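You operate a simulated robot arm through the tools that you are given. There is no shell and no other tool.

You are at the controls of a simulated two-armed robot. One attempt, no reset.

Task
Wipe up the spill on the top of the packing bench with the cream rag and put it back.

It is judged by the outcome, as a careful person would: the job done as asked, and still so three seconds after it is handed in. It fails if anything else is knocked over, pushed out of place, dropped, spilled or broken.

Robot
Two 7-joint arms with two-finger parallel grippers on one trunk, on a base that moves. Base frame: it is fixed to the floor where the robot stands at the start and does not move with it; the origin is under the middle of the robot, x ahead of it, y to its left, z up. Readings come in mm, degrees, newtons and seconds.
The left shoulder is at the start at [60, 189, 1128], the right one opposite. With the tool pointing down near the work surface each hand reaches from about 100 to 660 mm from the robot's upright axis, wherever it stands, measured 20 degrees to its own side. Places, roughly: cream rag [1750, 2250, 750]. Payload 3.43 kg a hand.
The TCP of each hand is the grasp point between the finger pads, 30 mm short of the fingertips. In the tool frame z runs along the fingers and y along their closing line. Largest opening 94 mm; finger width 28, thickness 10; the body of the gripper, 50 by 96 mm, starts 55 mm behind the TCP.
Orientation is that of the tool frame in the base frame, as [roll, pitch, yaw] about the fixed x, y, z axes, in that order (R = Rz(yaw) Ry(pitch) Rx(roll)). With the fingers straight down and closing along the base's y, the tool's x points along the base's -x, its y along +y and its z along -z.

Tools
- The arms move only by the tool jog_arm. It takes "left_series", "right_series" or both (then of equal length, played together; a hand with none holds still); each is a list of rows, each a list of 7 numbers: the shift along the tool's x, y, z in mm, then the turn, a rotation vector about the tool's x, y, z in degrees, then the finger opening in mm, from 0 to 94. In form: [[x, y, z, wx, wy, wz, fingers], ...]. A call has 1 to 20 rows; each row is the pose to reach, as a shift and turn from the pose commanded when the call began, along the tool's axes at that moment. Rows are played at 5 a second. More than 50 mm and 8.6 degrees between two rows, or a gripper value outside its range, and nothing of the call is played. Where a pose cannot be reached the arm comes as near as it can. A force on the tool above 40 N (or 10 N above the force at the start of the call, whichever is more), or a blocked arm, ends the call early, and 0.2 s more pass. Each finger travels about 153 mm/s and halts on what it meets, pressing with about 43 N; the grip force reading is that of the motor and also rises with nothing between the fingers. The clock runs only during rows and for 0.2 s after the last one: add rows that repeat a pose to give the fingers time. The reply holds the time, the measured pose of the TCP, the force on the tool along the base axes, the opening and the grip force, in the units named above and with some noise, with the torque about the TCP (base axes, N m) and any sound that the robot's microphone picked up.
- Cameras (640 x 400 px; columns grow to the right, rows downward): "scene" is now at [23.9, -4.5, 1688.4]; the picture's right is [-0.05, -1.00, 0.00], its down [-0.66, 0.03, -0.75] and it looks along [0.75, -0.04, -0.66] (base axes); focal length 261 px, centre (320, 200). "left" rides on the left gripper at [76, -14, -102] in its tool frame; the picture's right is [0.18, 0.98, 0.00], its down [-0.75, 0.14, -0.64] and it looks along [-0.63, 0.12, 0.77] (tool axes); focal length 243 px, centre (320, 200). "right" rides on the right gripper at [76, 14, -103] in its tool frame; the picture's right is [-0.18, 0.98, 0.00], its down [-0.75, -0.14, -0.64] and it looks along [-0.63, -0.12, 0.77] (tool axes); focal length 243 px, centre (320, 200). There is no depth. A picture from a camera that has moved, and an enlarged one, comes with that camera's place and axes in the base frame and with its lens.
- get_image(camera): a new picture of that camera. It takes no simulated time.
- move_column(by): slides the trunk up (or, below 0, down) by that many mm; the arms and the scene camera ride with it, the base frame stays. It gives what a move gives, with no picture.
- steer(legs): drives the robot by 1 to 6 legs, each [ahead, left, turn to the left] in mm, mm and degrees, along the robot's own axes; the way and the turn of a leg run together, so that a leg with both is an arc; at most 1500 mm and 180 degrees a leg. The arms and the cameras ride along, it lands a little off, and it stops where it bumps. It gives what a move gives.
- pan_tilt(pan, tilt): turns the head with the scene camera to pan (to the left, within 86 degrees either way) and tilt (down, from -29 to 69), counted from straight ahead of the robot. It gives what a move gives.
- inspect(camera, box): a new picture of the part [left, top, right, bottom] of that camera's present view, enlarged. It takes no simulated time.
- finish_job(): hands the job in; it is judged then, once.

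Nothing tells you exact positions but the pictures and the camera data. Unless the task says otherwise, let go and move clear before handing in.

The tools are called after "Call:" by a JSON object that holds its "api" and its "payload". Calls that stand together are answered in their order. jog_arm: Moves the arms, as the interface text tells. Its arguments: {"type":"object","properties":{"left_series":{"type":"array","items":{"type":"array","items":{"type":"number"}}},"right_series":{"type":"array","items":{"type":"array","items":{"type":"number"}}}},"required":[]} The other tools are called the same way: move_column (by) moves the trunk up or down; steer (legs) drives the base; pan_tilt (pan, tilt) turns the head that bears the scene camera; get_image (camera) takes a picture; inspect (camera, box) takes an enlarged picture of a part of a camera's view; finish_job () hands the job in.

At the start:

```text
t: 0.0
left_tcp_pos: [389.1, 137.7, 1102.0]
left_tool_rot: [179.9, 0.0, -179.9]
left_ft_force: [1.3, 0.3, -0.7]
left_ft_torque: [-0.01, -0.01, 0.0]
left_opening: 94.3
left_gripper_force: 0.1
right_tcp_pos: [323.6, -130.5, 1008.0]
right_tool_rot: [-179.9, 0.1, 180.0]
right_ft_force: [0.6, 0.4, -0.3]
right_ft_torque: [0.02, 0.01, 0.0]
right_opening: 94.1
right_gripper_force: 0.0
trunk travel left (down, up): [-800.0, 190.0]
robot x, y, heading: [3.0, -1.6, -0.0]
head pan, tilt (commanded): [-2.9, 41.4]
```

scene: 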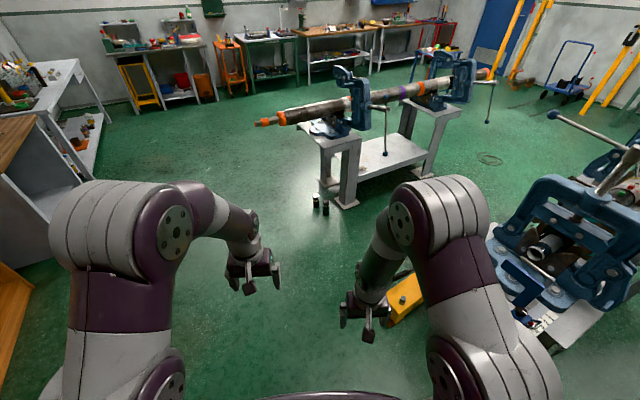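
right: 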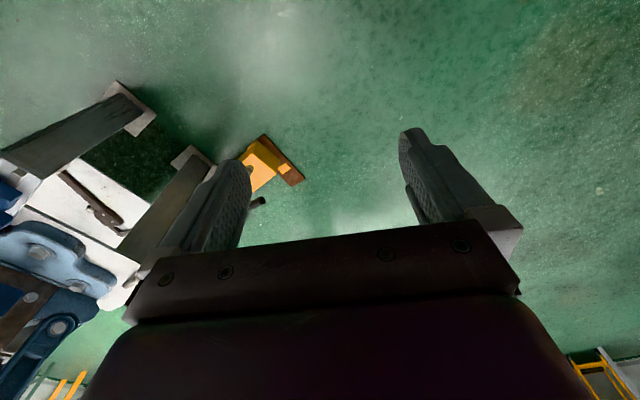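
left: 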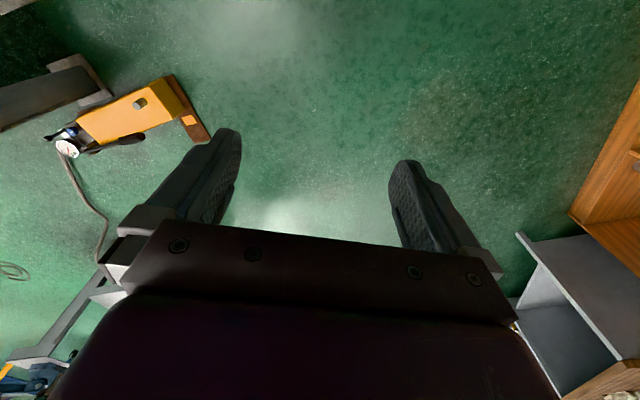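

I see a workshop with benches along the far wall and a white bench to the left; the rag should be around [1750, 2250, 750], ahead and to the left. I'll turn the head there to look.

Call:
{"api": "pan_tilt", "payload": {"pan": 52, "tilt": 20}}

```text
t: 1.2
left_tcp_pos: [389.1, 137.1, 1101.9]
left_tool_rot: [180.0, 0.1, -180.0]
left_ft_force: [0.4, 0.4, -1.0]
left_ft_torque: [0.05, -0.02, -0.01]
left_opening: 94.2
left_gripper_force: 0.1
right_tcp_pos: [322.8, -131.6, 1008.7]
right_tool_rot: [179.9, 0.0, 180.0]
right_ft_force: [0.8, 0.4, 0.0]
right_ft_torque: [-0.01, 0.01, 0.02]
right_opening: 94.2
right_gripper_force: 0.2
trunk travel left (down, up): [-800.0, 190.0]
robot x, y, heading: [-1.6, 0.9, -0.1]
head pan, tilt (commanded): [52.0, 20.0]
```

Call:
{"api": "get_image", "payload": {"camera": "scene"}}

Call:
{"api": "inspect", "payload": {"camera": "scene", "box": [200, 100, 440, 250]}}

```text
taken
camera scene: at [-2.7, 73.1, 1721.8], right [0.79, -0.62, 0.0], down [-0.21, -0.27, -0.94], along [0.58, 0.74, -0.34], focal length 261 px, centre (320, 200)
```

scene: 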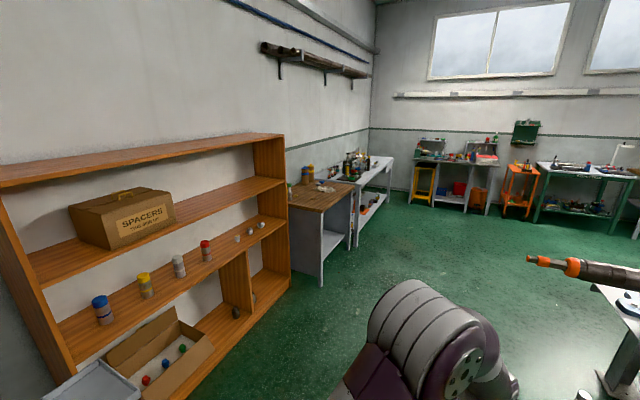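

```text
2.67 times, centred on (320, 175) of scene
camera zoom: at [-2.7, 73.1, 1721.8], right [0.79, -0.62, 0.0], down [-0.21, -0.27, -0.94], along [0.58, 0.74, -0.34], focal length 696 px, centre (320, 267)
```

zoom: 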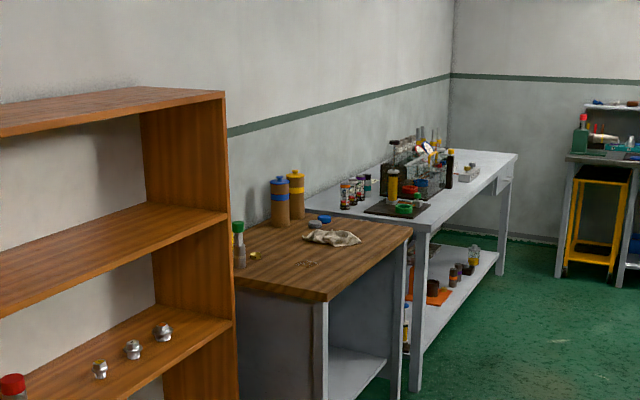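

The packing bench looks like the wood-topped one near the left wall. The rag and a speckled patch are on it, with bottles around the edges. The room is turned about 27° from my frame, so I'll drive part of the way and look closer.

Call:
{"api": "steer", "payload": {"legs": [[0, 0, 33], [1300, 0, 0]]}}

Call:
{"api": "pan_tilt", "payload": {"pan": 30, "tilt": 25}}

Call:
{"api": "get_image", "payload": {"camera": "scene"}}

```text
t: 9.4
left_tcp_pos: [1331.5, 1043.7, 1100.8]
left_tool_rot: [180.0, -0.1, -146.4]
left_ft_force: [-1.0, -0.5, -0.4]
left_ft_torque: [0.06, -0.02, -0.02]
left_opening: 93.8
left_gripper_force: 0.0
right_tcp_pos: [1425.7, 783.2, 1008.1]
right_tool_rot: [-180.0, 0.0, -146.4]
right_ft_force: [0.6, -0.5, 0.5]
right_ft_torque: [-0.01, 0.02, 0.0]
right_opening: 93.9
right_gripper_force: 0.1
trunk travel left (down, up): [-800.0, 190.0]
robot x, y, heading: [1084.5, 714.2, 33.8]
head pan, tilt (commanded): [52.0, 20.0]
```

```text
t: 10.2
left_tcp_pos: [1332.4, 1043.0, 1101.3]
left_tool_rot: [180.0, 0.1, -146.5]
left_ft_force: [-0.7, -0.7, -0.3]
left_ft_torque: [0.0, -0.01, -0.01]
left_opening: 93.9
left_gripper_force: 0.0
right_tcp_pos: [1425.7, 782.3, 1008.4]
right_tool_rot: [-180.0, -0.1, -146.4]
right_ft_force: [0.0, -0.2, -0.7]
right_ft_torque: [-0.01, 0.02, -0.02]
right_opening: 94.0
right_gripper_force: 0.0
trunk travel left (down, up): [-800.0, 190.0]
robot x, y, heading: [1079.5, 712.6, 33.7]
head pan, tilt (commanded): [30.0, 25.0]
```

```text
taken
camera scene: at [1074.3, 762.9, 1713.7], right [0.9, -0.44, 0.0], down [-0.19, -0.38, -0.91], along [0.4, 0.81, -0.42], focal length 261 px, centre (320, 200)
```

scene: 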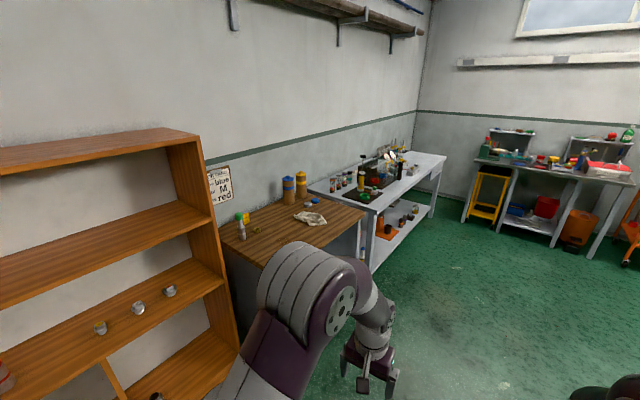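

Closer now; there's a sign on the wall beside the bench. I'll enlarge it along with the bench top.

Call:
{"api": "inspect", "payload": {"camera": "scene", "box": [195, 155, 355, 255]}}

Call:
{"api": "inspect", "payload": {"camera": "scene", "box": [200, 155, 264, 195]}}

```text
4.00 times, centred on (275, 205) of scene
camera zoom: at [1074.3, 762.9, 1713.7], right [0.9, -0.44, 0.0], down [-0.19, -0.38, -0.91], along [0.4, 0.81, -0.42], focal length 1044 px, centre (500, 180)
```

zoom: 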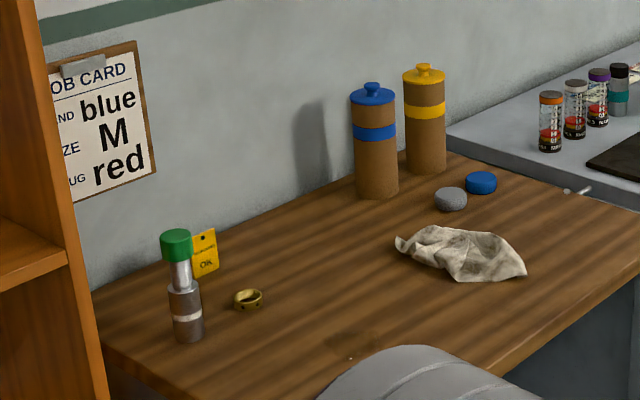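

```text
10.00 times, centred on (232, 175) of scene
camera zoom: at [1074.3, 762.9, 1713.7], right [0.9, -0.44, 0.0], down [-0.19, -0.38, -0.91], along [0.4, 0.81, -0.42], focal length 2609 px, centre (1200, 450)
```

zoom: 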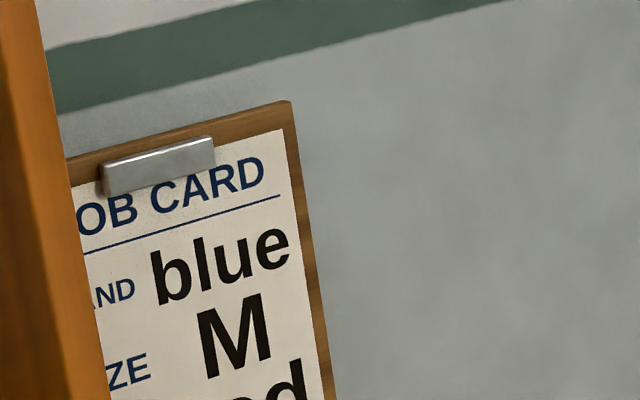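

I can make out the rag, a faint dark patch near the front-left, a screwdriver-like tool, a ring, two caps and two canisters. I'll drive in front of the bench and turn to face it.

Call:
{"api": "steer", "payload": {"legs": [[1100, 0, 0], [0, 0, 84]]}}

Call:
{"api": "pan_tilt", "payload": {"pan": 0, "tilt": 40}}

Call:
{"api": "get_image", "payload": {"camera": "scene"}}

```text
t: 19.4
left_tcp_pos: [1713.2, 1608.0, 1100.7]
left_tool_rot: [180.0, 0.1, -63.8]
left_ft_force: [0.0, 0.7, 0.0]
left_ft_torque: [0.0, -0.01, 0.0]
left_opening: 93.9
left_gripper_force: 0.0
right_tcp_pos: [1984.1, 1669.3, 1006.8]
right_tool_rot: [180.0, 0.1, -63.8]
right_ft_force: [0.7, 0.0, -0.4]
right_ft_torque: [0.02, 0.0, -0.01]
right_opening: 94.0
right_gripper_force: 0.1
trunk travel left (down, up): [-800.0, 190.0]
robot x, y, heading: [2010.8, 1320.4, 116.2]
head pan, tilt (commanded): [30.0, 25.0]
```

```text
t: 20.4
left_tcp_pos: [1711.7, 1609.1, 1101.7]
left_tool_rot: [180.0, 0.0, -63.8]
left_ft_force: [0.2, -0.1, 0.1]
left_ft_torque: [0.0, 0.01, 0.02]
left_opening: 93.9
left_gripper_force: 0.0
right_tcp_pos: [1983.5, 1669.0, 1007.9]
right_tool_rot: [-180.0, 0.0, -63.8]
right_ft_force: [0.0, -0.3, -0.1]
right_ft_torque: [-0.03, 0.0, 0.0]
right_opening: 93.8
right_gripper_force: 0.0
trunk travel left (down, up): [-800.0, 190.0]
robot x, y, heading: [2005.4, 1320.6, 116.2]
head pan, tilt (commanded): [0.0, 40.0]
```

```text
taken
camera scene: at [1997.6, 1342.8, 1690.4], right [0.9, 0.44, 0.0], down [0.28, -0.58, -0.77], along [-0.34, 0.69, -0.64], focal length 261 px, centre (320, 200)
```

scene: 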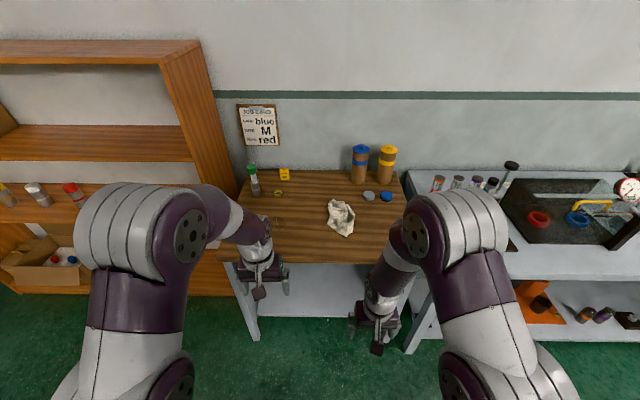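

I'm facing the bench now. I'll enlarge the bench top to find the spill.

Call:
{"api": "inspect", "payload": {"camera": "scene", "box": [220, 150, 428, 280]}}

Call:
{"api": "inspect", "payload": {"camera": "scene", "box": [240, 190, 320, 240]}}

Call:
{"api": "get_image", "payload": {"camera": "left"}}

Call:
{"api": "get_image", "payload": {"camera": "right"}}

```text
3.08 times, centred on (324, 215) of scene
camera zoom: at [1997.6, 1342.8, 1690.4], right [0.9, 0.44, 0.0], down [0.28, -0.58, -0.77], along [-0.34, 0.69, -0.64], focal length 803 px, centre (308, 154)
```

zoom: 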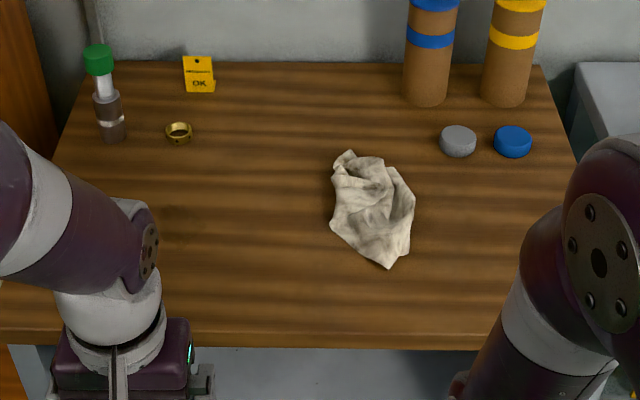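

```text
8.00 times, centred on (280, 215) of scene
camera zoom: at [1997.6, 1342.8, 1690.4], right [0.9, 0.44, 0.0], down [0.28, -0.58, -0.77], along [-0.34, 0.69, -0.64], focal length 2087 px, centre (640, 80)
```

zoom: 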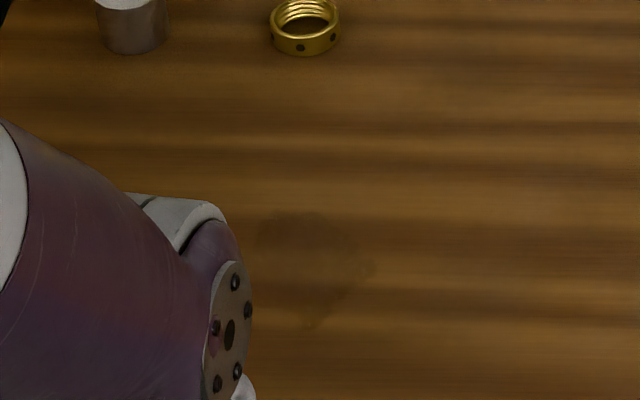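

```text
taken
camera left: at [1759.5, 1546.7, 1202.8], right [-0.8, -0.6, 0.0], down [-0.46, 0.61, 0.64], along [-0.38, 0.51, -0.77], focal length 243 px, centre (320, 200)
```

left: 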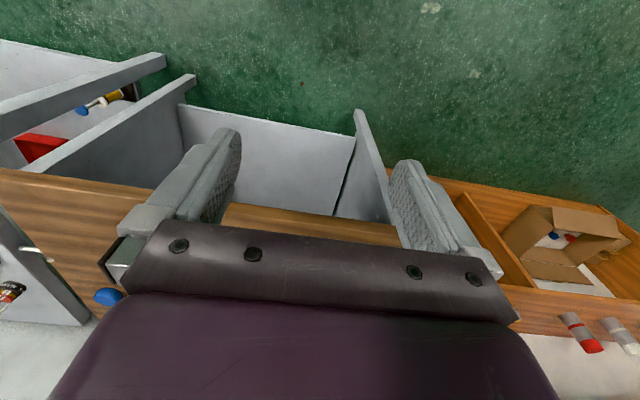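

```text
taken
camera right: at [2004.7, 1594.7, 1109.9], right [-0.96, -0.27, 0.0], down [-0.21, 0.74, 0.64], along [-0.17, 0.62, -0.77], focal length 243 px, centre (320, 200)
```

right: 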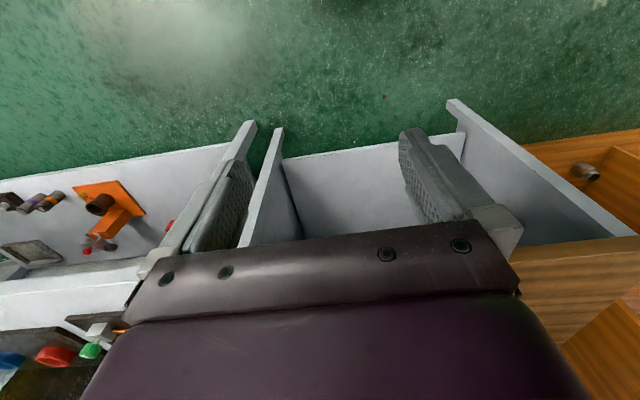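

The spill seems to be the faint dark patch near [1450, 2010], about 300 mm left of the rag. Before moving closer I'll tilt down to see the base and the underside of the bench.

Call:
{"api": "pan_tilt", "payload": {"pan": 0, "tilt": 69}}

Call:
{"api": "get_image", "payload": {"camera": "scene"}}

Call:
{"api": "pan_tilt", "payload": {"pan": -40, "tilt": 45}}

Call:
{"api": "get_image", "payload": {"camera": "scene"}}

```text
t: 21.3
left_tcp_pos: [1713.4, 1609.7, 1101.1]
left_tool_rot: [-180.0, -0.1, -63.7]
left_ft_force: [-0.3, 0.1, -0.4]
left_ft_torque: [0.03, 0.01, -0.02]
left_opening: 94.2
left_gripper_force: 0.0
right_tcp_pos: [1983.3, 1669.0, 1008.9]
right_tool_rot: [180.0, -0.1, -63.8]
right_ft_force: [0.4, 0.2, -0.6]
right_ft_torque: [0.02, 0.02, 0.01]
right_opening: 93.9
right_gripper_force: 0.1
trunk travel left (down, up): [-800.0, 190.0]
robot x, y, heading: [2006.7, 1319.7, 116.1]
head pan, tilt (commanded): [0.0, 68.8]
```

```text
taken
camera scene: at [2010.5, 1316.8, 1654.3], right [0.9, 0.44, 0.0], down [0.41, -0.84, -0.36], along [-0.16, 0.33, -0.93], focal length 261 px, centre (320, 200)
```

scene: 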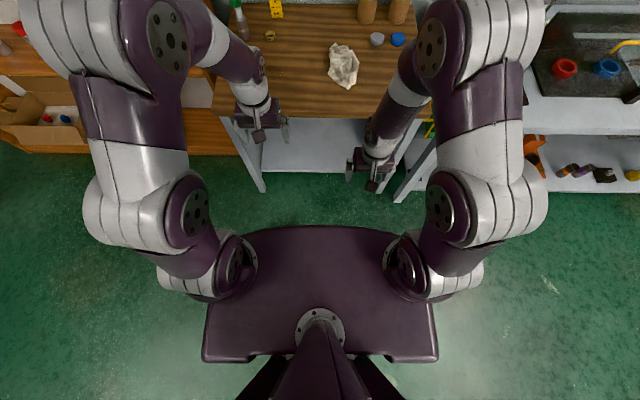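

```text
t: 22.4
left_tcp_pos: [1712.9, 1608.8, 1101.4]
left_tool_rot: [179.9, 0.0, -63.8]
left_ft_force: [-0.1, 0.9, -0.1]
left_ft_torque: [0.03, 0.03, 0.01]
left_opening: 93.9
left_gripper_force: 0.0
right_tcp_pos: [1983.7, 1669.3, 1007.8]
right_tool_rot: [179.9, 0.0, -63.7]
right_ft_force: [-0.6, -0.3, -0.1]
right_ft_torque: [-0.01, -0.01, -0.04]
right_opening: 94.0
right_gripper_force: 0.0
trunk travel left (down, up): [-800.0, 190.0]
robot x, y, heading: [2009.8, 1323.2, 116.2]
head pan, tilt (commanded): [-40.0, 45.0]
```

```text
taken
camera scene: at [2054.5, 1345.6, 1683.1], right [0.97, -0.24, 0.0], down [-0.17, -0.69, -0.71], along [0.17, 0.69, -0.71], focal length 261 px, centre (320, 200)
```

scene: 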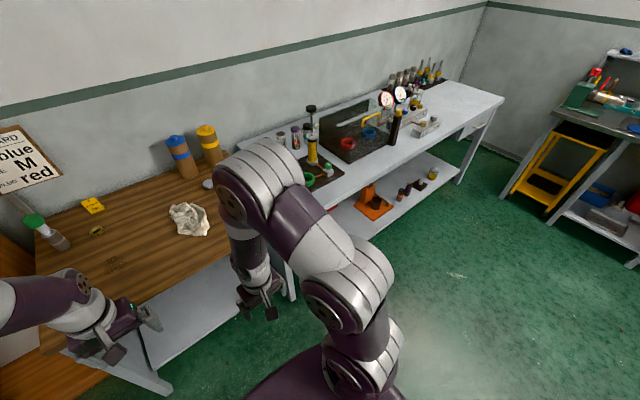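

From this pan the spill area is visible between the arms. I'll enlarge it.

Call:
{"api": "inspect", "payload": {"camera": "scene", "box": [20, 170, 260, 320]}}

Call:
{"api": "inspect", "payload": {"camera": "scene", "box": [80, 235, 160, 285]}}

```text
2.67 times, centred on (140, 245) of scene
camera zoom: at [2054.5, 1345.6, 1683.1], right [0.97, -0.24, 0.0], down [-0.17, -0.69, -0.71], along [0.17, 0.69, -0.71], focal length 696 px, centre (800, 80)
```

zoom: 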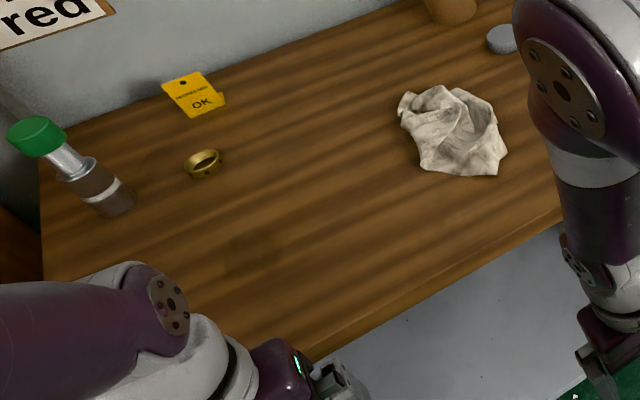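

```text
8.00 times, centred on (120, 260) of scene
camera zoom: at [2054.5, 1345.6, 1683.1], right [0.97, -0.24, 0.0], down [-0.17, -0.69, -0.71], along [0.17, 0.69, -0.71], focal length 2087 px, centre (1920, -280)
```

zoom: 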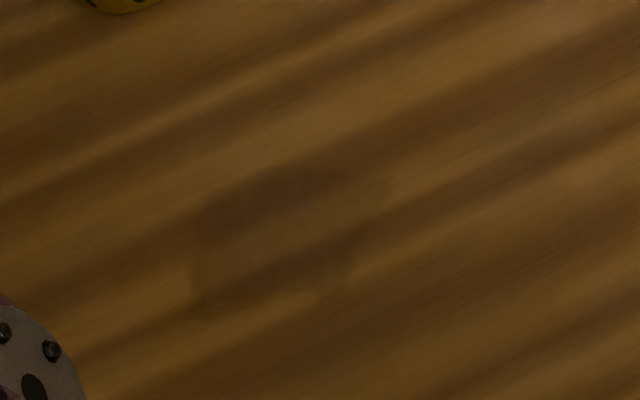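

The spill is a faint wet patch about 90 mm across around [1458, 2010]; the bench top is at about z = 850. I'll move closer in two small steps, shifting right so the left hand can reach both rag and spill.

Call:
{"api": "steer", "payload": {"legs": [[0, -130, 0], [200, 0, 0]]}}

Call:
{"api": "pan_tilt", "payload": {"pan": 0, "tilt": 69}}

Call:
{"api": "get_image", "payload": {"camera": "scene"}}

Call:
{"api": "get_image", "payload": {"camera": "right"}}

```text
t: 24.9
left_tcp_pos: [1743.6, 1845.4, 1101.5]
left_tool_rot: [-180.0, 0.0, -63.9]
left_ft_force: [-0.2, 0.4, 0.9]
left_ft_torque: [0.01, -0.02, 0.02]
left_opening: 94.0
left_gripper_force: 0.0
right_tcp_pos: [2015.2, 1904.4, 1007.2]
right_tool_rot: [180.0, 0.0, -63.9]
right_ft_force: [0.7, -0.2, -0.1]
right_ft_torque: [0.0, -0.01, 0.03]
right_opening: 93.7
right_gripper_force: 0.0
trunk travel left (down, up): [-800.0, 190.0]
robot x, y, heading: [2042.8, 1555.0, 116.0]
head pan, tilt (commanded): [-40.0, 45.0]
```

```text
t: 25.9
left_tcp_pos: [1743.3, 1845.2, 1101.1]
left_tool_rot: [-180.0, 0.0, -63.9]
left_ft_force: [-0.1, 0.5, 0.1]
left_ft_torque: [0.01, 0.02, 0.0]
left_opening: 93.9
left_gripper_force: 0.0
right_tcp_pos: [2014.7, 1904.5, 1008.4]
right_tool_rot: [180.0, 0.0, -63.9]
right_ft_force: [0.5, -0.5, -0.2]
right_ft_torque: [0.01, 0.01, 0.0]
right_opening: 94.1
right_gripper_force: 0.1
trunk travel left (down, up): [-800.0, 190.0]
robot x, y, heading: [2040.9, 1557.9, 116.1]
head pan, tilt (commanded): [0.0, 68.8]
```

```text
taken
camera scene: at [2039.9, 1552.2, 1654.3], right [0.9, 0.44, 0.0], down [0.41, -0.84, -0.36], along [-0.16, 0.33, -0.93], focal length 261 px, centre (320, 200)
```

scene: 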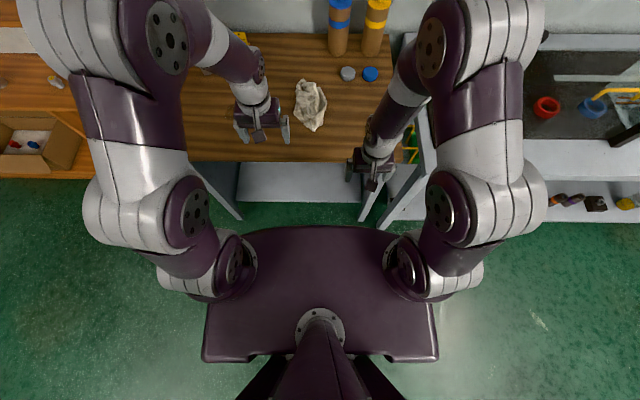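

```text
taken
camera right: at [2034.6, 1830.2, 1109.9], right [-0.96, -0.27, 0.0], down [-0.2, 0.74, 0.64], along [-0.17, 0.62, -0.77], focal length 243 px, centre (320, 200)
```

right: 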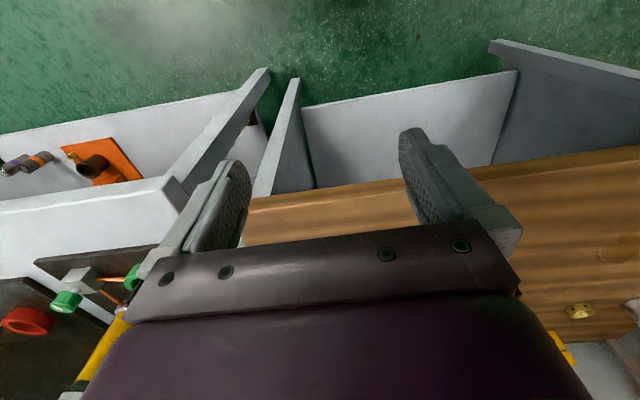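

No bump; the rag is now about 710 mm ahead of my axis. I'll creep another 120 mm forward.

Call:
{"api": "steer", "payload": {"legs": [[120, 0, 0]]}}

Call:
{"api": "get_image", "payload": {"camera": "scene"}}

Call:
{"api": "get_image", "payload": {"camera": "left"}}

```text
t: 27.2
left_tcp_pos: [1691.1, 1953.0, 1102.2]
left_tool_rot: [-180.0, 0.0, -63.9]
left_ft_force: [-0.1, -0.1, -0.7]
left_ft_torque: [-0.01, 0.04, -0.01]
left_opening: 94.0
left_gripper_force: 0.0
right_tcp_pos: [1960.8, 2010.5, 1008.5]
right_tool_rot: [-180.0, 0.1, -63.8]
right_ft_force: [1.0, 0.4, -0.6]
right_ft_torque: [0.01, 0.02, -0.03]
right_opening: 93.9
right_gripper_force: 0.1
trunk travel left (down, up): [-800.0, 190.0]
robot x, y, heading: [1986.7, 1664.9, 116.2]
head pan, tilt (commanded): [0.0, 68.8]
```

```text
taken
camera scene: at [1987.2, 1659.3, 1654.3], right [0.9, 0.44, 0.0], down [0.41, -0.84, -0.36], along [-0.16, 0.33, -0.93], focal length 261 px, centre (320, 200)
```

scene: 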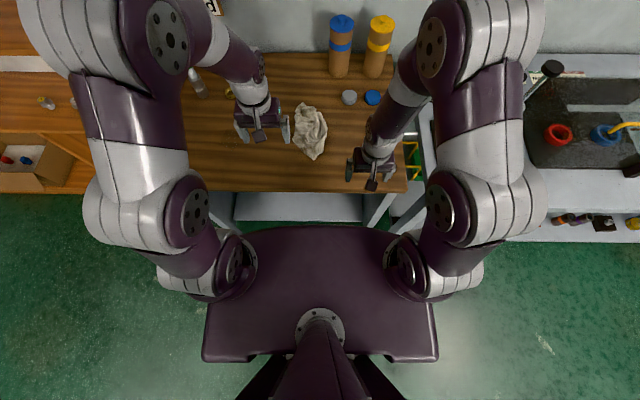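

```text
taken
camera left: at [1736.4, 1890.0, 1203.1], right [-0.8, -0.6, 0.0], down [-0.46, 0.61, 0.64], along [-0.38, 0.51, -0.77], focal length 243 px, centre (320, 200)
```

left: 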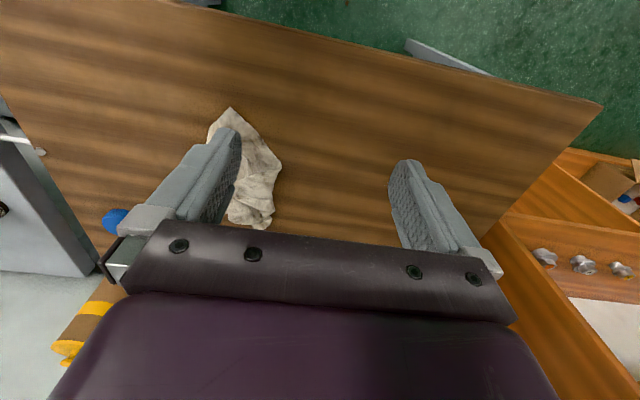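

I'm about 350 mm from the bench edge with no bump. The rag is roughly 580 mm ahead and 35 mm left of my axis, so I'll bring the left hand above it to look straight down.

Call:
{"api": "jog_arm", "payload": {"left_series": [[-20, -12, 0, 0, 0, 0, 94], [-50, -30, 10, 0, 0, 0, 94], [-85, -50, 20, 0, 0, 0, 94], [-115, -68, 35, 0, 0, 0, 94], [-140, -85, 50, 0, 0, 0, 94], [-150, -95, 60, 0, 0, 0, 94], [-150, -95, 60, 0, 0, 0, 94]]}}

Call:
{"api": "get_image", "payload": {"camera": "left"}}

Call:
{"api": "get_image", "payload": {"camera": "scene"}}

```text
t: 28.8
left_tcp_pos: [1708.8, 2129.5, 1042.9]
left_tool_rot: [180.0, 0.0, -64.0]
left_ft_force: [0.6, -0.5, -0.1]
left_ft_torque: [0.0, -0.02, 0.02]
left_opening: 93.8
left_gripper_force: 0.0
right_tcp_pos: [1960.0, 2012.3, 1007.9]
right_tool_rot: [180.0, 0.1, -63.9]
right_ft_force: [-0.7, 0.1, -1.0]
right_ft_torque: [0.02, -0.03, -0.02]
right_opening: 94.2
right_gripper_force: 0.0
trunk travel left (down, up): [-800.0, 190.0]
robot x, y, heading: [1985.5, 1666.2, 116.2]
head pan, tilt (commanded): [0.0, 68.8]
```

```text
taken
camera left: at [1755.6, 2067.2, 1143.1], right [-0.8, -0.6, 0.0], down [-0.46, 0.61, 0.64], along [-0.38, 0.51, -0.77], focal length 243 px, centre (320, 200)
```

left: 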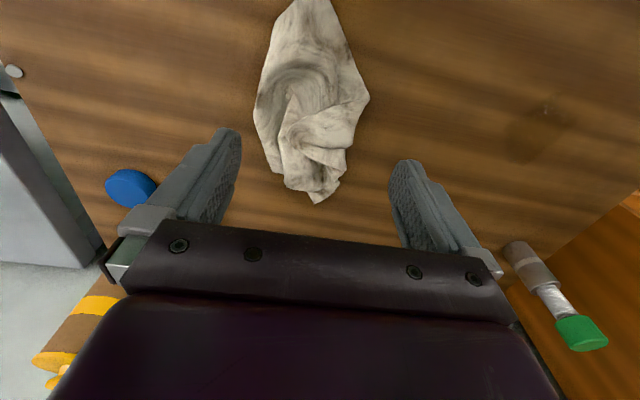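

```text
taken
camera scene: at [1986.8, 1659.7, 1654.3], right [0.9, 0.44, 0.0], down [0.41, -0.84, -0.36], along [-0.16, 0.33, -0.93], focal length 261 px, centre (320, 200)
```

scene: 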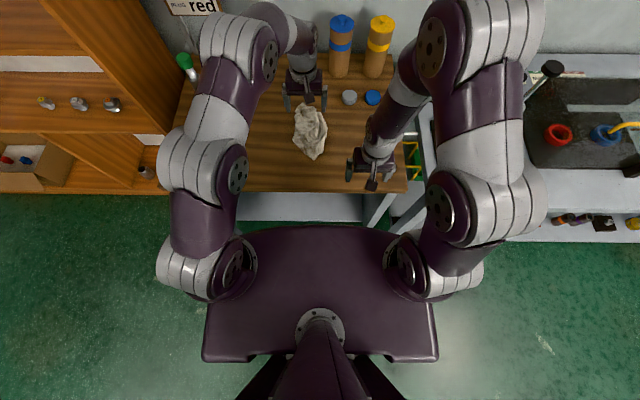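

The spill is now clear in the left hand camera (right side), and the rag spans about 250 × 140 mm, centred near [1690, 2165]. I'll enlarge both before grasping.

Call:
{"api": "inspect", "payload": {"camera": "left", "box": [220, 0, 420, 215]}}

Call:
{"api": "inspect", "payload": {"camera": "left", "box": [460, 60, 620, 200]}}

Call:
{"api": "inspect", "payload": {"camera": "scene", "box": [260, 60, 390, 180]}}

```text
1.86 times, centred on (320, 108) of left
camera zoom: at [1755.6, 2067.2, 1143.1], right [-0.8, -0.6, 0.0], down [-0.46, 0.61, 0.64], along [-0.38, 0.51, -0.77], focal length 451 px, centre (320, 372)
```

zoom: 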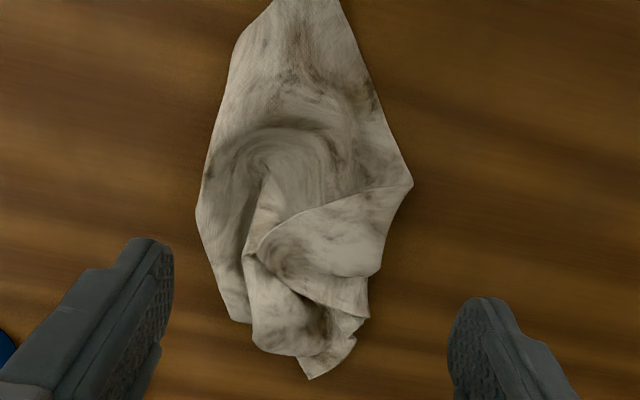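

```text
2.86 times, centred on (540, 130) of left
camera zoom: at [1755.6, 2067.2, 1143.1], right [-0.8, -0.6, 0.0], down [-0.46, 0.61, 0.64], along [-0.38, 0.51, -0.77], focal length 693 px, centre (-309, 400)
```

zoom: 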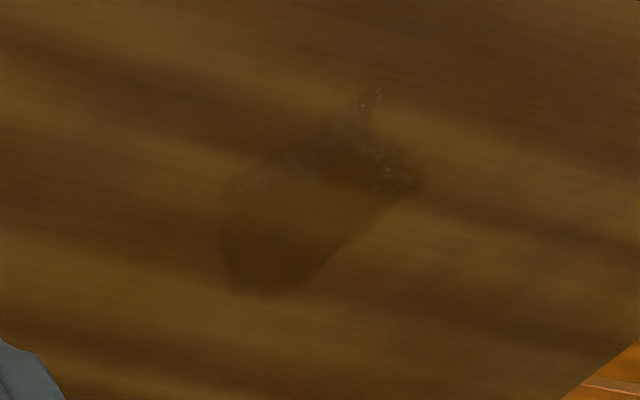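

```text
3.33 times, centred on (325, 120) of scene
camera zoom: at [1986.8, 1659.7, 1654.3], right [0.9, 0.44, 0.0], down [0.41, -0.84, -0.36], along [-0.16, 0.33, -0.93], focal length 870 px, centre (303, 467)
```

zoom: 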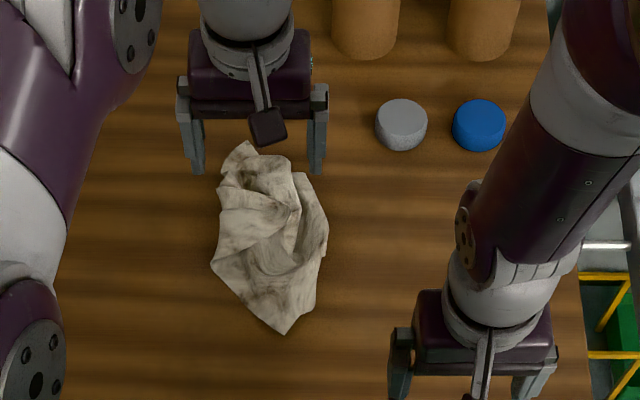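

The rag's long axis leans about 13° left of straight ahead, and its crumpled ridge is close to right under the hand. I'll turn the fingers to match, move 45 mm forward and come down to about 90 mm above the bench.

Call:
{"api": "jog_arm", "payload": {"left_series": [[-15, 0, 25, 0, 0, -4, 94], [-30, 0, 50, 0, 0, -8, 94], [-45, 0, 75, 0, 0, -12, 94], [-50, 0, 95, 0, 0, -13, 94], [-50, 0, 103, 0, 0, -13, 94], [-50, 0, 103, 0, 0, -13, 94]]}}

Call:
{"api": "get_image", "payload": {"camera": "left"}}

Call:
{"api": "inspect", "payload": {"camera": "scene", "box": [260, 60, 390, 180]}}

Call:
{"api": "get_image", "payload": {"camera": "right"}}

```text
t: 30.2
left_tcp_pos: [1686.1, 2173.2, 938.3]
left_tool_rot: [180.0, 0.0, -50.8]
left_ft_force: [1.0, 0.8, -0.3]
left_ft_torque: [0.02, -0.01, -0.01]
left_opening: 93.7
left_gripper_force: 0.0
right_tcp_pos: [1960.3, 2010.8, 1007.6]
right_tool_rot: [-180.0, 0.0, -63.8]
right_ft_force: [1.0, 0.7, 0.0]
right_ft_torque: [-0.02, 0.0, -0.03]
right_opening: 94.1
right_gripper_force: 0.1
trunk travel left (down, up): [-800.0, 190.0]
robot x, y, heading: [1986.3, 1664.6, 115.8]
head pan, tilt (commanded): [0.0, 68.8]
```

```text
taken
camera left: at [1746.0, 2123.7, 1039.6], right [-0.65, -0.76, 0.0], down [-0.59, 0.5, 0.64], along [-0.49, 0.41, -0.77], focal length 243 px, centre (320, 200)
```

left: 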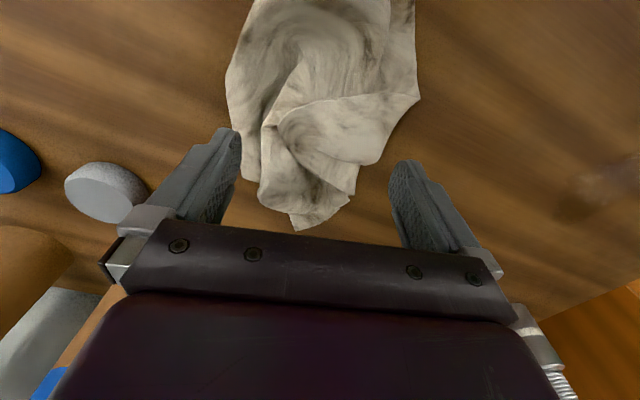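

```text
3.33 times, centred on (325, 120) of scene
camera zoom: at [1986.8, 1660.4, 1654.3], right [0.9, 0.44, 0.0], down [0.41, -0.84, -0.36], along [-0.16, 0.33, -0.93], focal length 870 px, centre (303, 467)
```

zoom: 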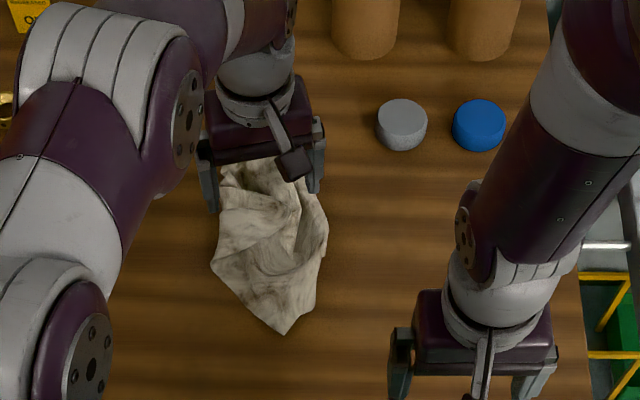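

```text
taken
camera right: at [1981.4, 1938.3, 1109.9], right [-0.96, -0.27, 0.0], down [-0.21, 0.74, 0.64], along [-0.17, 0.62, -0.77], focal length 243 px, centre (320, 200)
```

right: 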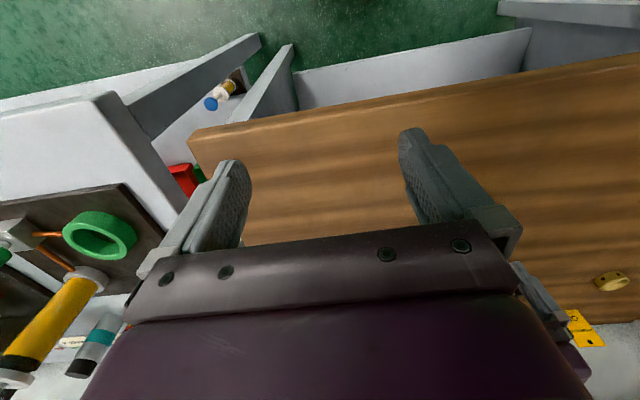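

The TCP is over the rag's centre ridge with the fingers straddling it. I'll lower gently, watching the force.

Call:
{"api": "jog_arm", "payload": {"left_series": [[0, 0, 10, 0, 0, 0, 94], [0, 0, 20, 0, 0, 0, 94], [0, 0, 30, 0, 0, 0, 94], [0, 0, 36, 0, 0, 0, 94], [0, 0, 42, 0, 0, 0, 94], [0, 0, 42, 0, 0, 0, 94]]}}

Call:
{"api": "get_image", "payload": {"camera": "left"}}

Call:
{"api": "inspect", "payload": {"camera": "scene", "box": [260, 60, 390, 180]}}

```text
t: 31.6
left_tcp_pos: [1688.4, 2173.5, 896.9]
left_tool_rot: [-180.0, 0.0, -51.0]
left_ft_force: [1.1, 0.3, -1.3]
left_ft_torque: [-0.03, -0.01, 0.0]
left_opening: 94.2
left_gripper_force: 0.1
right_tcp_pos: [1960.7, 2012.2, 1008.5]
right_tool_rot: [-180.0, 0.1, -63.7]
right_ft_force: [0.4, -0.4, 0.3]
right_ft_torque: [0.0, -0.01, -0.03]
right_opening: 94.0
right_gripper_force: 0.0
trunk travel left (down, up): [-800.0, 190.0]
robot x, y, heading: [1986.8, 1663.6, 116.1]
head pan, tilt (commanded): [0.0, 68.8]
```

```text
taken
camera left: at [1746.0, 2123.9, 997.6], right [-0.65, -0.76, 0.0], down [-0.59, 0.5, 0.64], along [-0.49, 0.41, -0.77], focal length 243 px, centre (320, 200)
```

left: 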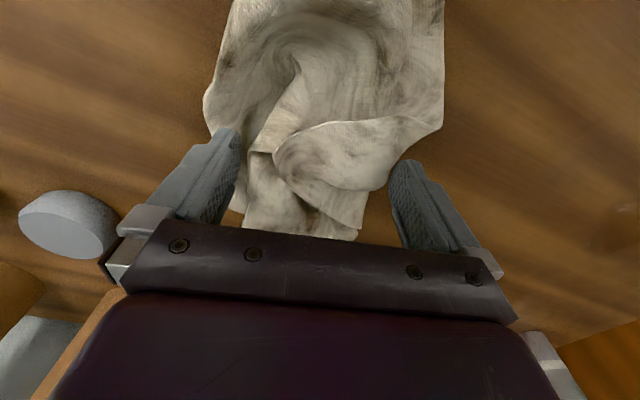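

```text
3.33 times, centred on (325, 120) of scene
camera zoom: at [1986.8, 1660.3, 1654.3], right [0.9, 0.44, 0.0], down [0.41, -0.84, -0.36], along [-0.16, 0.33, -0.93], focal length 870 px, centre (303, 467)
```

zoom: 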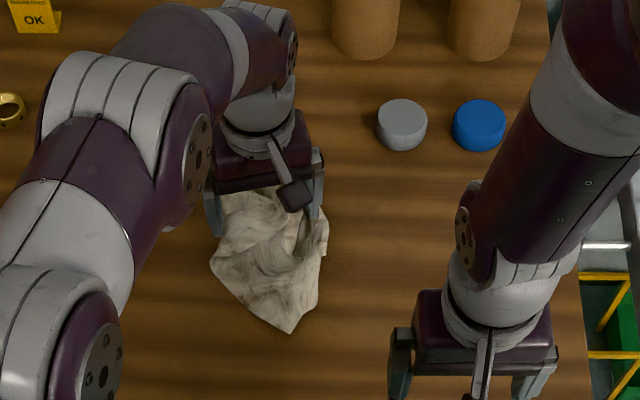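

No contact yet with the fingertips around z = 867. I'll keep lowering in small steps toward the bench surface.

Call:
{"api": "jog_arm", "payload": {"left_series": [[0, 0, 3, 0, 0, 0, 94], [0, 0, 6, 0, 0, 0, 94], [0, 0, 9, 0, 0, 0, 94], [0, 0, 11, 0, 0, 0, 94], [0, 0, 11, 0, 0, 0, 94]]}}

Call:
{"api": "get_image", "payload": {"camera": "left"}}

```text
t: 32.8
left_tcp_pos: [1686.4, 2173.9, 885.6]
left_tool_rot: [180.0, 0.0, -50.8]
left_ft_force: [-0.2, -0.9, 0.2]
left_ft_torque: [0.01, 0.0, 0.01]
left_opening: 94.1
left_gripper_force: 0.0
right_tcp_pos: [1960.0, 2013.1, 1008.7]
right_tool_rot: [-180.0, 0.0, -63.8]
right_ft_force: [0.1, 0.5, 0.0]
right_ft_torque: [-0.01, -0.02, -0.01]
right_opening: 94.1
right_gripper_force: 0.0
trunk travel left (down, up): [-800.0, 190.0]
robot x, y, heading: [1983.7, 1662.2, 116.1]
head pan, tilt (commanded): [0.0, 68.8]
```

```text
taken
camera left: at [1745.8, 2123.9, 986.4], right [-0.65, -0.76, 0.0], down [-0.59, 0.5, 0.64], along [-0.49, 0.41, -0.77], focal length 243 px, centre (320, 200)
```

left: 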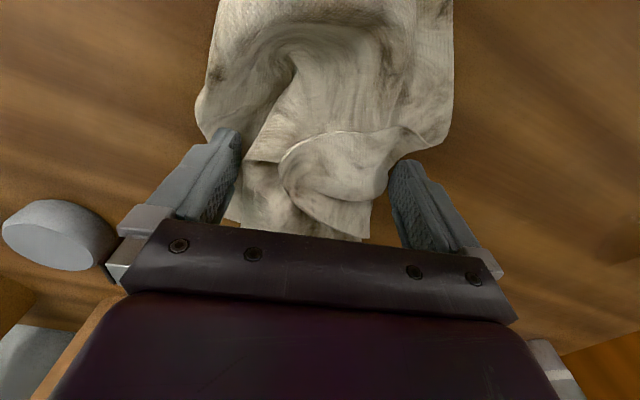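

Still clear. I'll feel for the bench surface another few millimetres.

Call:
{"api": "jog_arm", "payload": {"left_series": [[0, 0, 2, 0, 0, 0, 94], [0, 0, 4, 0, 0, 0, 94], [0, 0, 5, 0, 0, 0, 94], [0, 0, 5, 0, 0, 0, 94]]}}

```text
t: 33.8
left_tcp_pos: [1687.3, 2174.9, 881.7]
left_tool_rot: [-179.9, 0.2, -50.9]
left_ft_force: [-1.7, 1.0, 7.7]
left_ft_torque: [0.17, -0.26, 0.04]
left_opening: 93.8
left_gripper_force: 0.0
right_tcp_pos: [1960.8, 2011.9, 1008.4]
right_tool_rot: [-179.9, 0.0, -63.8]
right_ft_force: [0.5, -0.3, 0.7]
right_ft_torque: [0.01, 0.02, -0.03]
right_opening: 93.9
right_gripper_force: 0.1
trunk travel left (down, up): [-800.0, 190.0]
robot x, y, heading: [1986.0, 1663.5, 116.2]
head pan, tilt (commanded): [0.0, 68.8]
```

There is a light contact (about 8 N) with the TCP at z ≈ 882, so the surface is near z = 851. I'll back off 2 mm and close the fingers on the rag.

Call:
{"api": "jog_arm", "payload": {"left_series": [[0, 0, -2, 0, 0, 0, 94], [0, 0, -2, 0, 0, 0, 70], [0, 0, -2, 0, 0, 0, 45], [0, 0, -2, 0, 0, 0, 20], [0, 0, -2, 0, 0, 0, 0], [0, 0, -2, 0, 0, 0, 0], [0, 0, -2, 0, 0, 0, 0]]}}

Call:
{"api": "get_image", "payload": {"camera": "left"}}

Call:
{"api": "inspect", "payload": {"camera": "scene", "box": [260, 60, 390, 180]}}

```text
t: 35.4
left_tcp_pos: [1687.9, 2173.7, 882.4]
left_tool_rot: [179.9, 0.0, -50.9]
left_ft_force: [0.4, -0.6, 1.8]
left_ft_torque: [0.0, 0.03, 0.0]
left_opening: 8.2
left_gripper_force: 41.8
right_tcp_pos: [1960.0, 2012.5, 1007.9]
right_tool_rot: [180.0, 0.0, -63.9]
right_ft_force: [0.6, -0.6, 0.8]
right_ft_torque: [0.0, 0.0, -0.02]
right_opening: 93.9
right_gripper_force: 0.2
trunk travel left (down, up): [-800.0, 190.0]
robot x, y, heading: [1985.4, 1662.6, 116.1]
head pan, tilt (commanded): [0.0, 68.8]
```

```text
taken
camera left: at [1746.1, 2123.8, 983.9], right [-0.65, -0.76, 0.0], down [-0.59, 0.5, 0.64], along [-0.49, 0.41, -0.77], focal length 243 px, centre (320, 200)
```

left: 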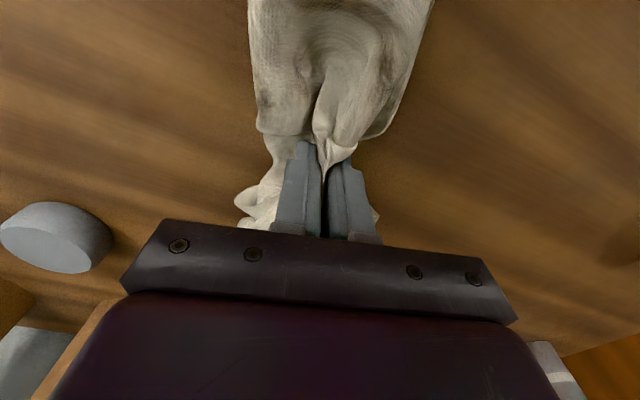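

```text
3.33 times, centred on (325, 120) of scene
camera zoom: at [1986.9, 1660.0, 1654.3], right [0.9, 0.44, 0.0], down [0.41, -0.84, -0.36], along [-0.16, 0.33, -0.93], focal length 870 px, centre (303, 467)
```

zoom: 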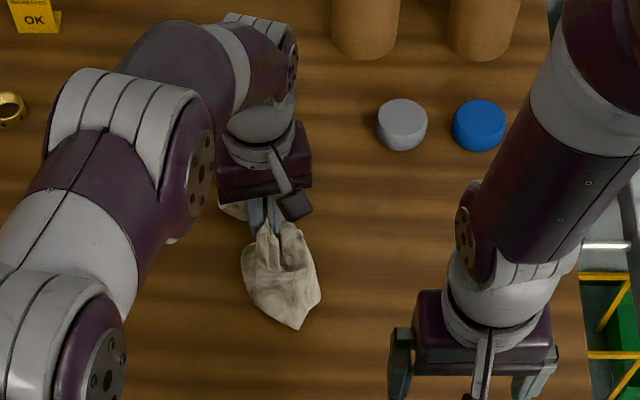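

The rag is a real cloth and is firmly gripped (8 mm of cloth, 42 N). I'll note this spot ([1687, 2174], yaw −51°) for putting it back, then lift it and look.

Call:
{"api": "jog_arm", "payload": {"left_series": [[0, 0, -15, 0, 0, 0, 0], [0, 0, -35, 0, 0, 0, 0], [0, 0, -60, 0, 0, 0, 0], [0, 0, -85, 0, 0, 0, 0], [0, 0, -100, 0, 0, 0, 0], [0, 0, -100, 0, 0, 0, 0], [0, 0, -100, 0, 0, 0, 0]]}}

Call:
{"api": "get_image", "payload": {"camera": "left"}}

Call:
{"api": "get_image", "payload": {"camera": "scene"}}

```text
t: 37.0
left_tcp_pos: [1687.9, 2173.7, 983.3]
left_tool_rot: [180.0, 0.0, -51.0]
left_ft_force: [-0.6, 0.1, 0.4]
left_ft_torque: [0.03, 0.04, 0.02]
left_opening: 7.7
left_gripper_force: 42.1
right_tcp_pos: [1960.9, 2012.8, 1007.8]
right_tool_rot: [-179.9, 0.1, -63.8]
right_ft_force: [0.5, -1.1, 0.5]
right_ft_torque: [0.0, 0.0, 0.01]
right_opening: 94.0
right_gripper_force: 0.0
trunk travel left (down, up): [-800.0, 190.0]
robot x, y, heading: [1985.3, 1663.3, 116.1]
head pan, tilt (commanded): [0.0, 68.8]
```

```text
taken
camera left: at [1746.3, 2123.8, 1083.9], right [-0.65, -0.76, 0.0], down [-0.59, 0.5, 0.64], along [-0.49, 0.41, -0.77], focal length 243 px, centre (320, 200)
```

left: 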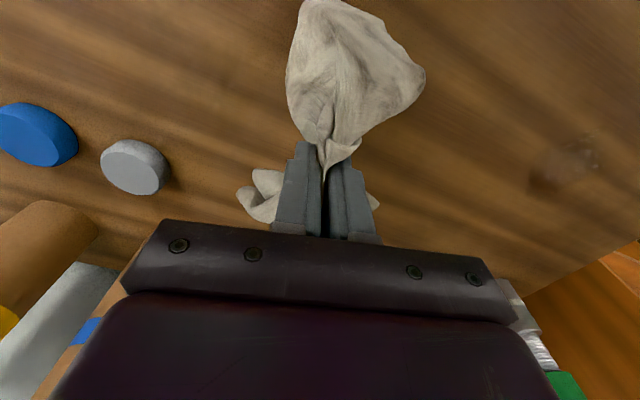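

```text
taken
camera scene: at [1986.8, 1660.3, 1654.3], right [0.9, 0.44, 0.0], down [0.41, -0.84, -0.36], along [-0.16, 0.33, -0.93], focal length 261 px, centre (320, 200)
```

scene: 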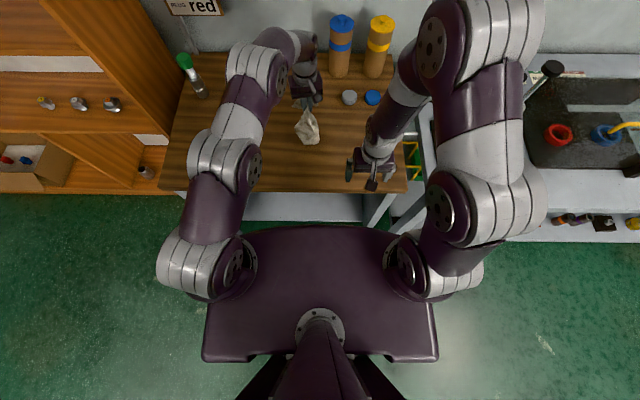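

The rag hangs free from the left hand. Next I'll carry it left over the spill at [1455, 2008], staying at this height.

Call:
{"api": "jog_arm", "payload": {"left_series": [[-1, 20, 0, 0, 0, 0, 0], [-3, 55, 0, 0, 0, 0, 0], [-6, 95, 0, 0, 0, 0, 0], [-8, 135, 0, 0, 0, 0, 0], [-11, 175, 0, 0, 0, 0, 0], [-13, 215, 0, 0, 0, 0, 0], [-16, 255, 0, 0, 0, 0, 0], [-18, 285, 0, 0, 0, 0, 0], [-18, 285, 0, 0, 0, 0, 0]]}}

Call:
{"api": "get_image", "payload": {"camera": "left"}}

Call:
{"api": "get_image", "payload": {"camera": "scene"}}

```text
t: 39.0
left_tcp_pos: [1456.0, 2007.6, 982.8]
left_tool_rot: [-179.9, 0.1, -51.0]
left_ft_force: [-0.1, 0.3, -0.1]
left_ft_torque: [0.0, 0.02, 0.0]
left_opening: 8.0
left_gripper_force: 42.2
right_tcp_pos: [1960.8, 2013.7, 1007.9]
right_tool_rot: [180.0, -0.1, -63.9]
right_ft_force: [-0.2, 0.0, -0.6]
right_ft_torque: [0.01, -0.01, -0.03]
right_opening: 94.2
right_gripper_force: 0.1
trunk travel left (down, up): [-800.0, 190.0]
robot x, y, heading: [1989.1, 1665.8, 116.2]
head pan, tilt (commanded): [0.0, 68.8]
```

```text
taken
camera left: at [1514.2, 1957.5, 1083.6], right [-0.65, -0.76, 0.0], down [-0.58, 0.5, 0.64], along [-0.49, 0.41, -0.77], focal length 243 px, centre (320, 200)
```

left: 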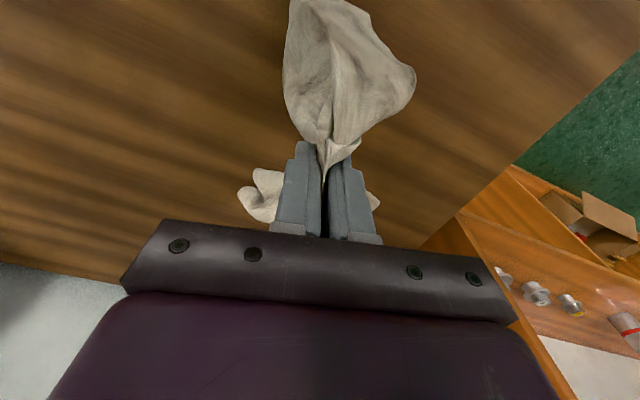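

```text
taken
camera scene: at [1987.3, 1660.7, 1654.3], right [0.9, 0.44, 0.0], down [0.41, -0.84, -0.36], along [-0.16, 0.32, -0.93], focal length 261 px, centre (320, 200)
```

scene: 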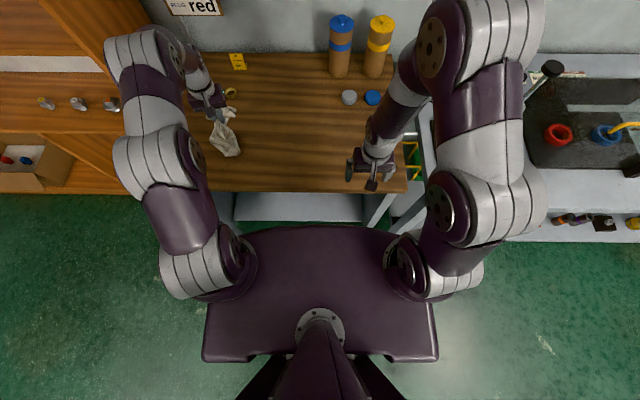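

The rag hangs right over the spill, the arm is about 100 mm clear of the shelf, and the ring lies some 200 mm beyond. I'll lower the rag onto the patch.

Call:
{"api": "jog_arm", "payload": {"left_series": [[0, 0, 20, 0, 0, 0, 0], [0, 0, 40, 0, 0, 0, 0], [0, 0, 60, 0, 0, 0, 0], [0, 0, 75, 0, 0, 0, 0], [0, 0, 85, 0, 0, 0, 0], [0, 0, 91, 0, 0, 0, 0], [0, 0, 94, 0, 0, 0, 0], [0, 0, 94, 0, 0, 0, 0]]}}

Call:
{"api": "get_image", "payload": {"camera": "left"}}

Call:
{"api": "inspect", "payload": {"camera": "scene", "box": [150, 50, 280, 180]}}

```text
t: 40.8
left_tcp_pos: [1454.7, 2009.7, 888.1]
left_tool_rot: [180.0, 0.0, -50.9]
left_ft_force: [-1.0, 0.4, 1.1]
left_ft_torque: [-0.03, 0.01, -0.01]
left_opening: 8.1
left_gripper_force: 42.3
right_tcp_pos: [1961.3, 2012.8, 1009.2]
right_tool_rot: [179.9, 0.0, -63.9]
right_ft_force: [0.5, 0.5, -0.7]
right_ft_torque: [0.04, -0.03, -0.02]
right_opening: 93.9
right_gripper_force: 0.0
trunk travel left (down, up): [-800.0, 190.0]
robot x, y, heading: [1986.4, 1663.3, 116.1]
head pan, tilt (commanded): [0.0, 68.8]
```

```text
taken
camera left: at [1513.6, 1958.0, 989.8], right [-0.65, -0.76, 0.0], down [-0.58, 0.5, 0.64], along [-0.49, 0.41, -0.77], focal length 243 px, centre (320, 200)
```

left: 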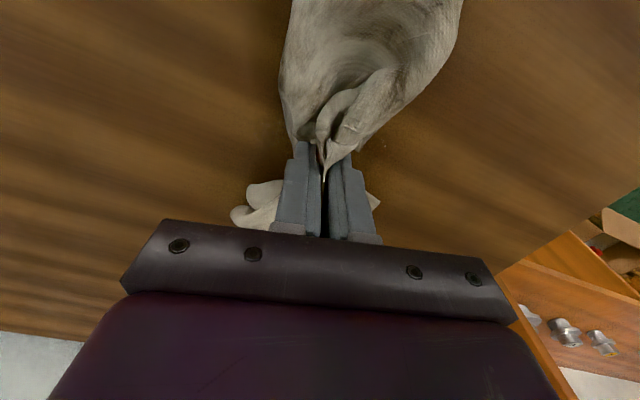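

```text
3.08 times, centred on (215, 115) of scene
camera zoom: at [1986.9, 1660.2, 1654.3], right [0.9, 0.44, 0.0], down [0.41, -0.84, -0.36], along [-0.16, 0.33, -0.93], focal length 803 px, centre (643, 462)
```

zoom: 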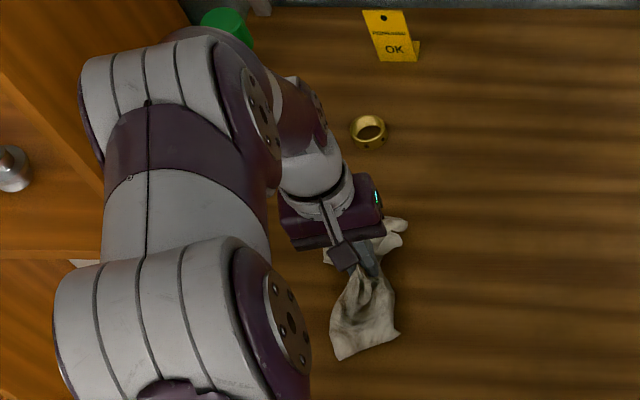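

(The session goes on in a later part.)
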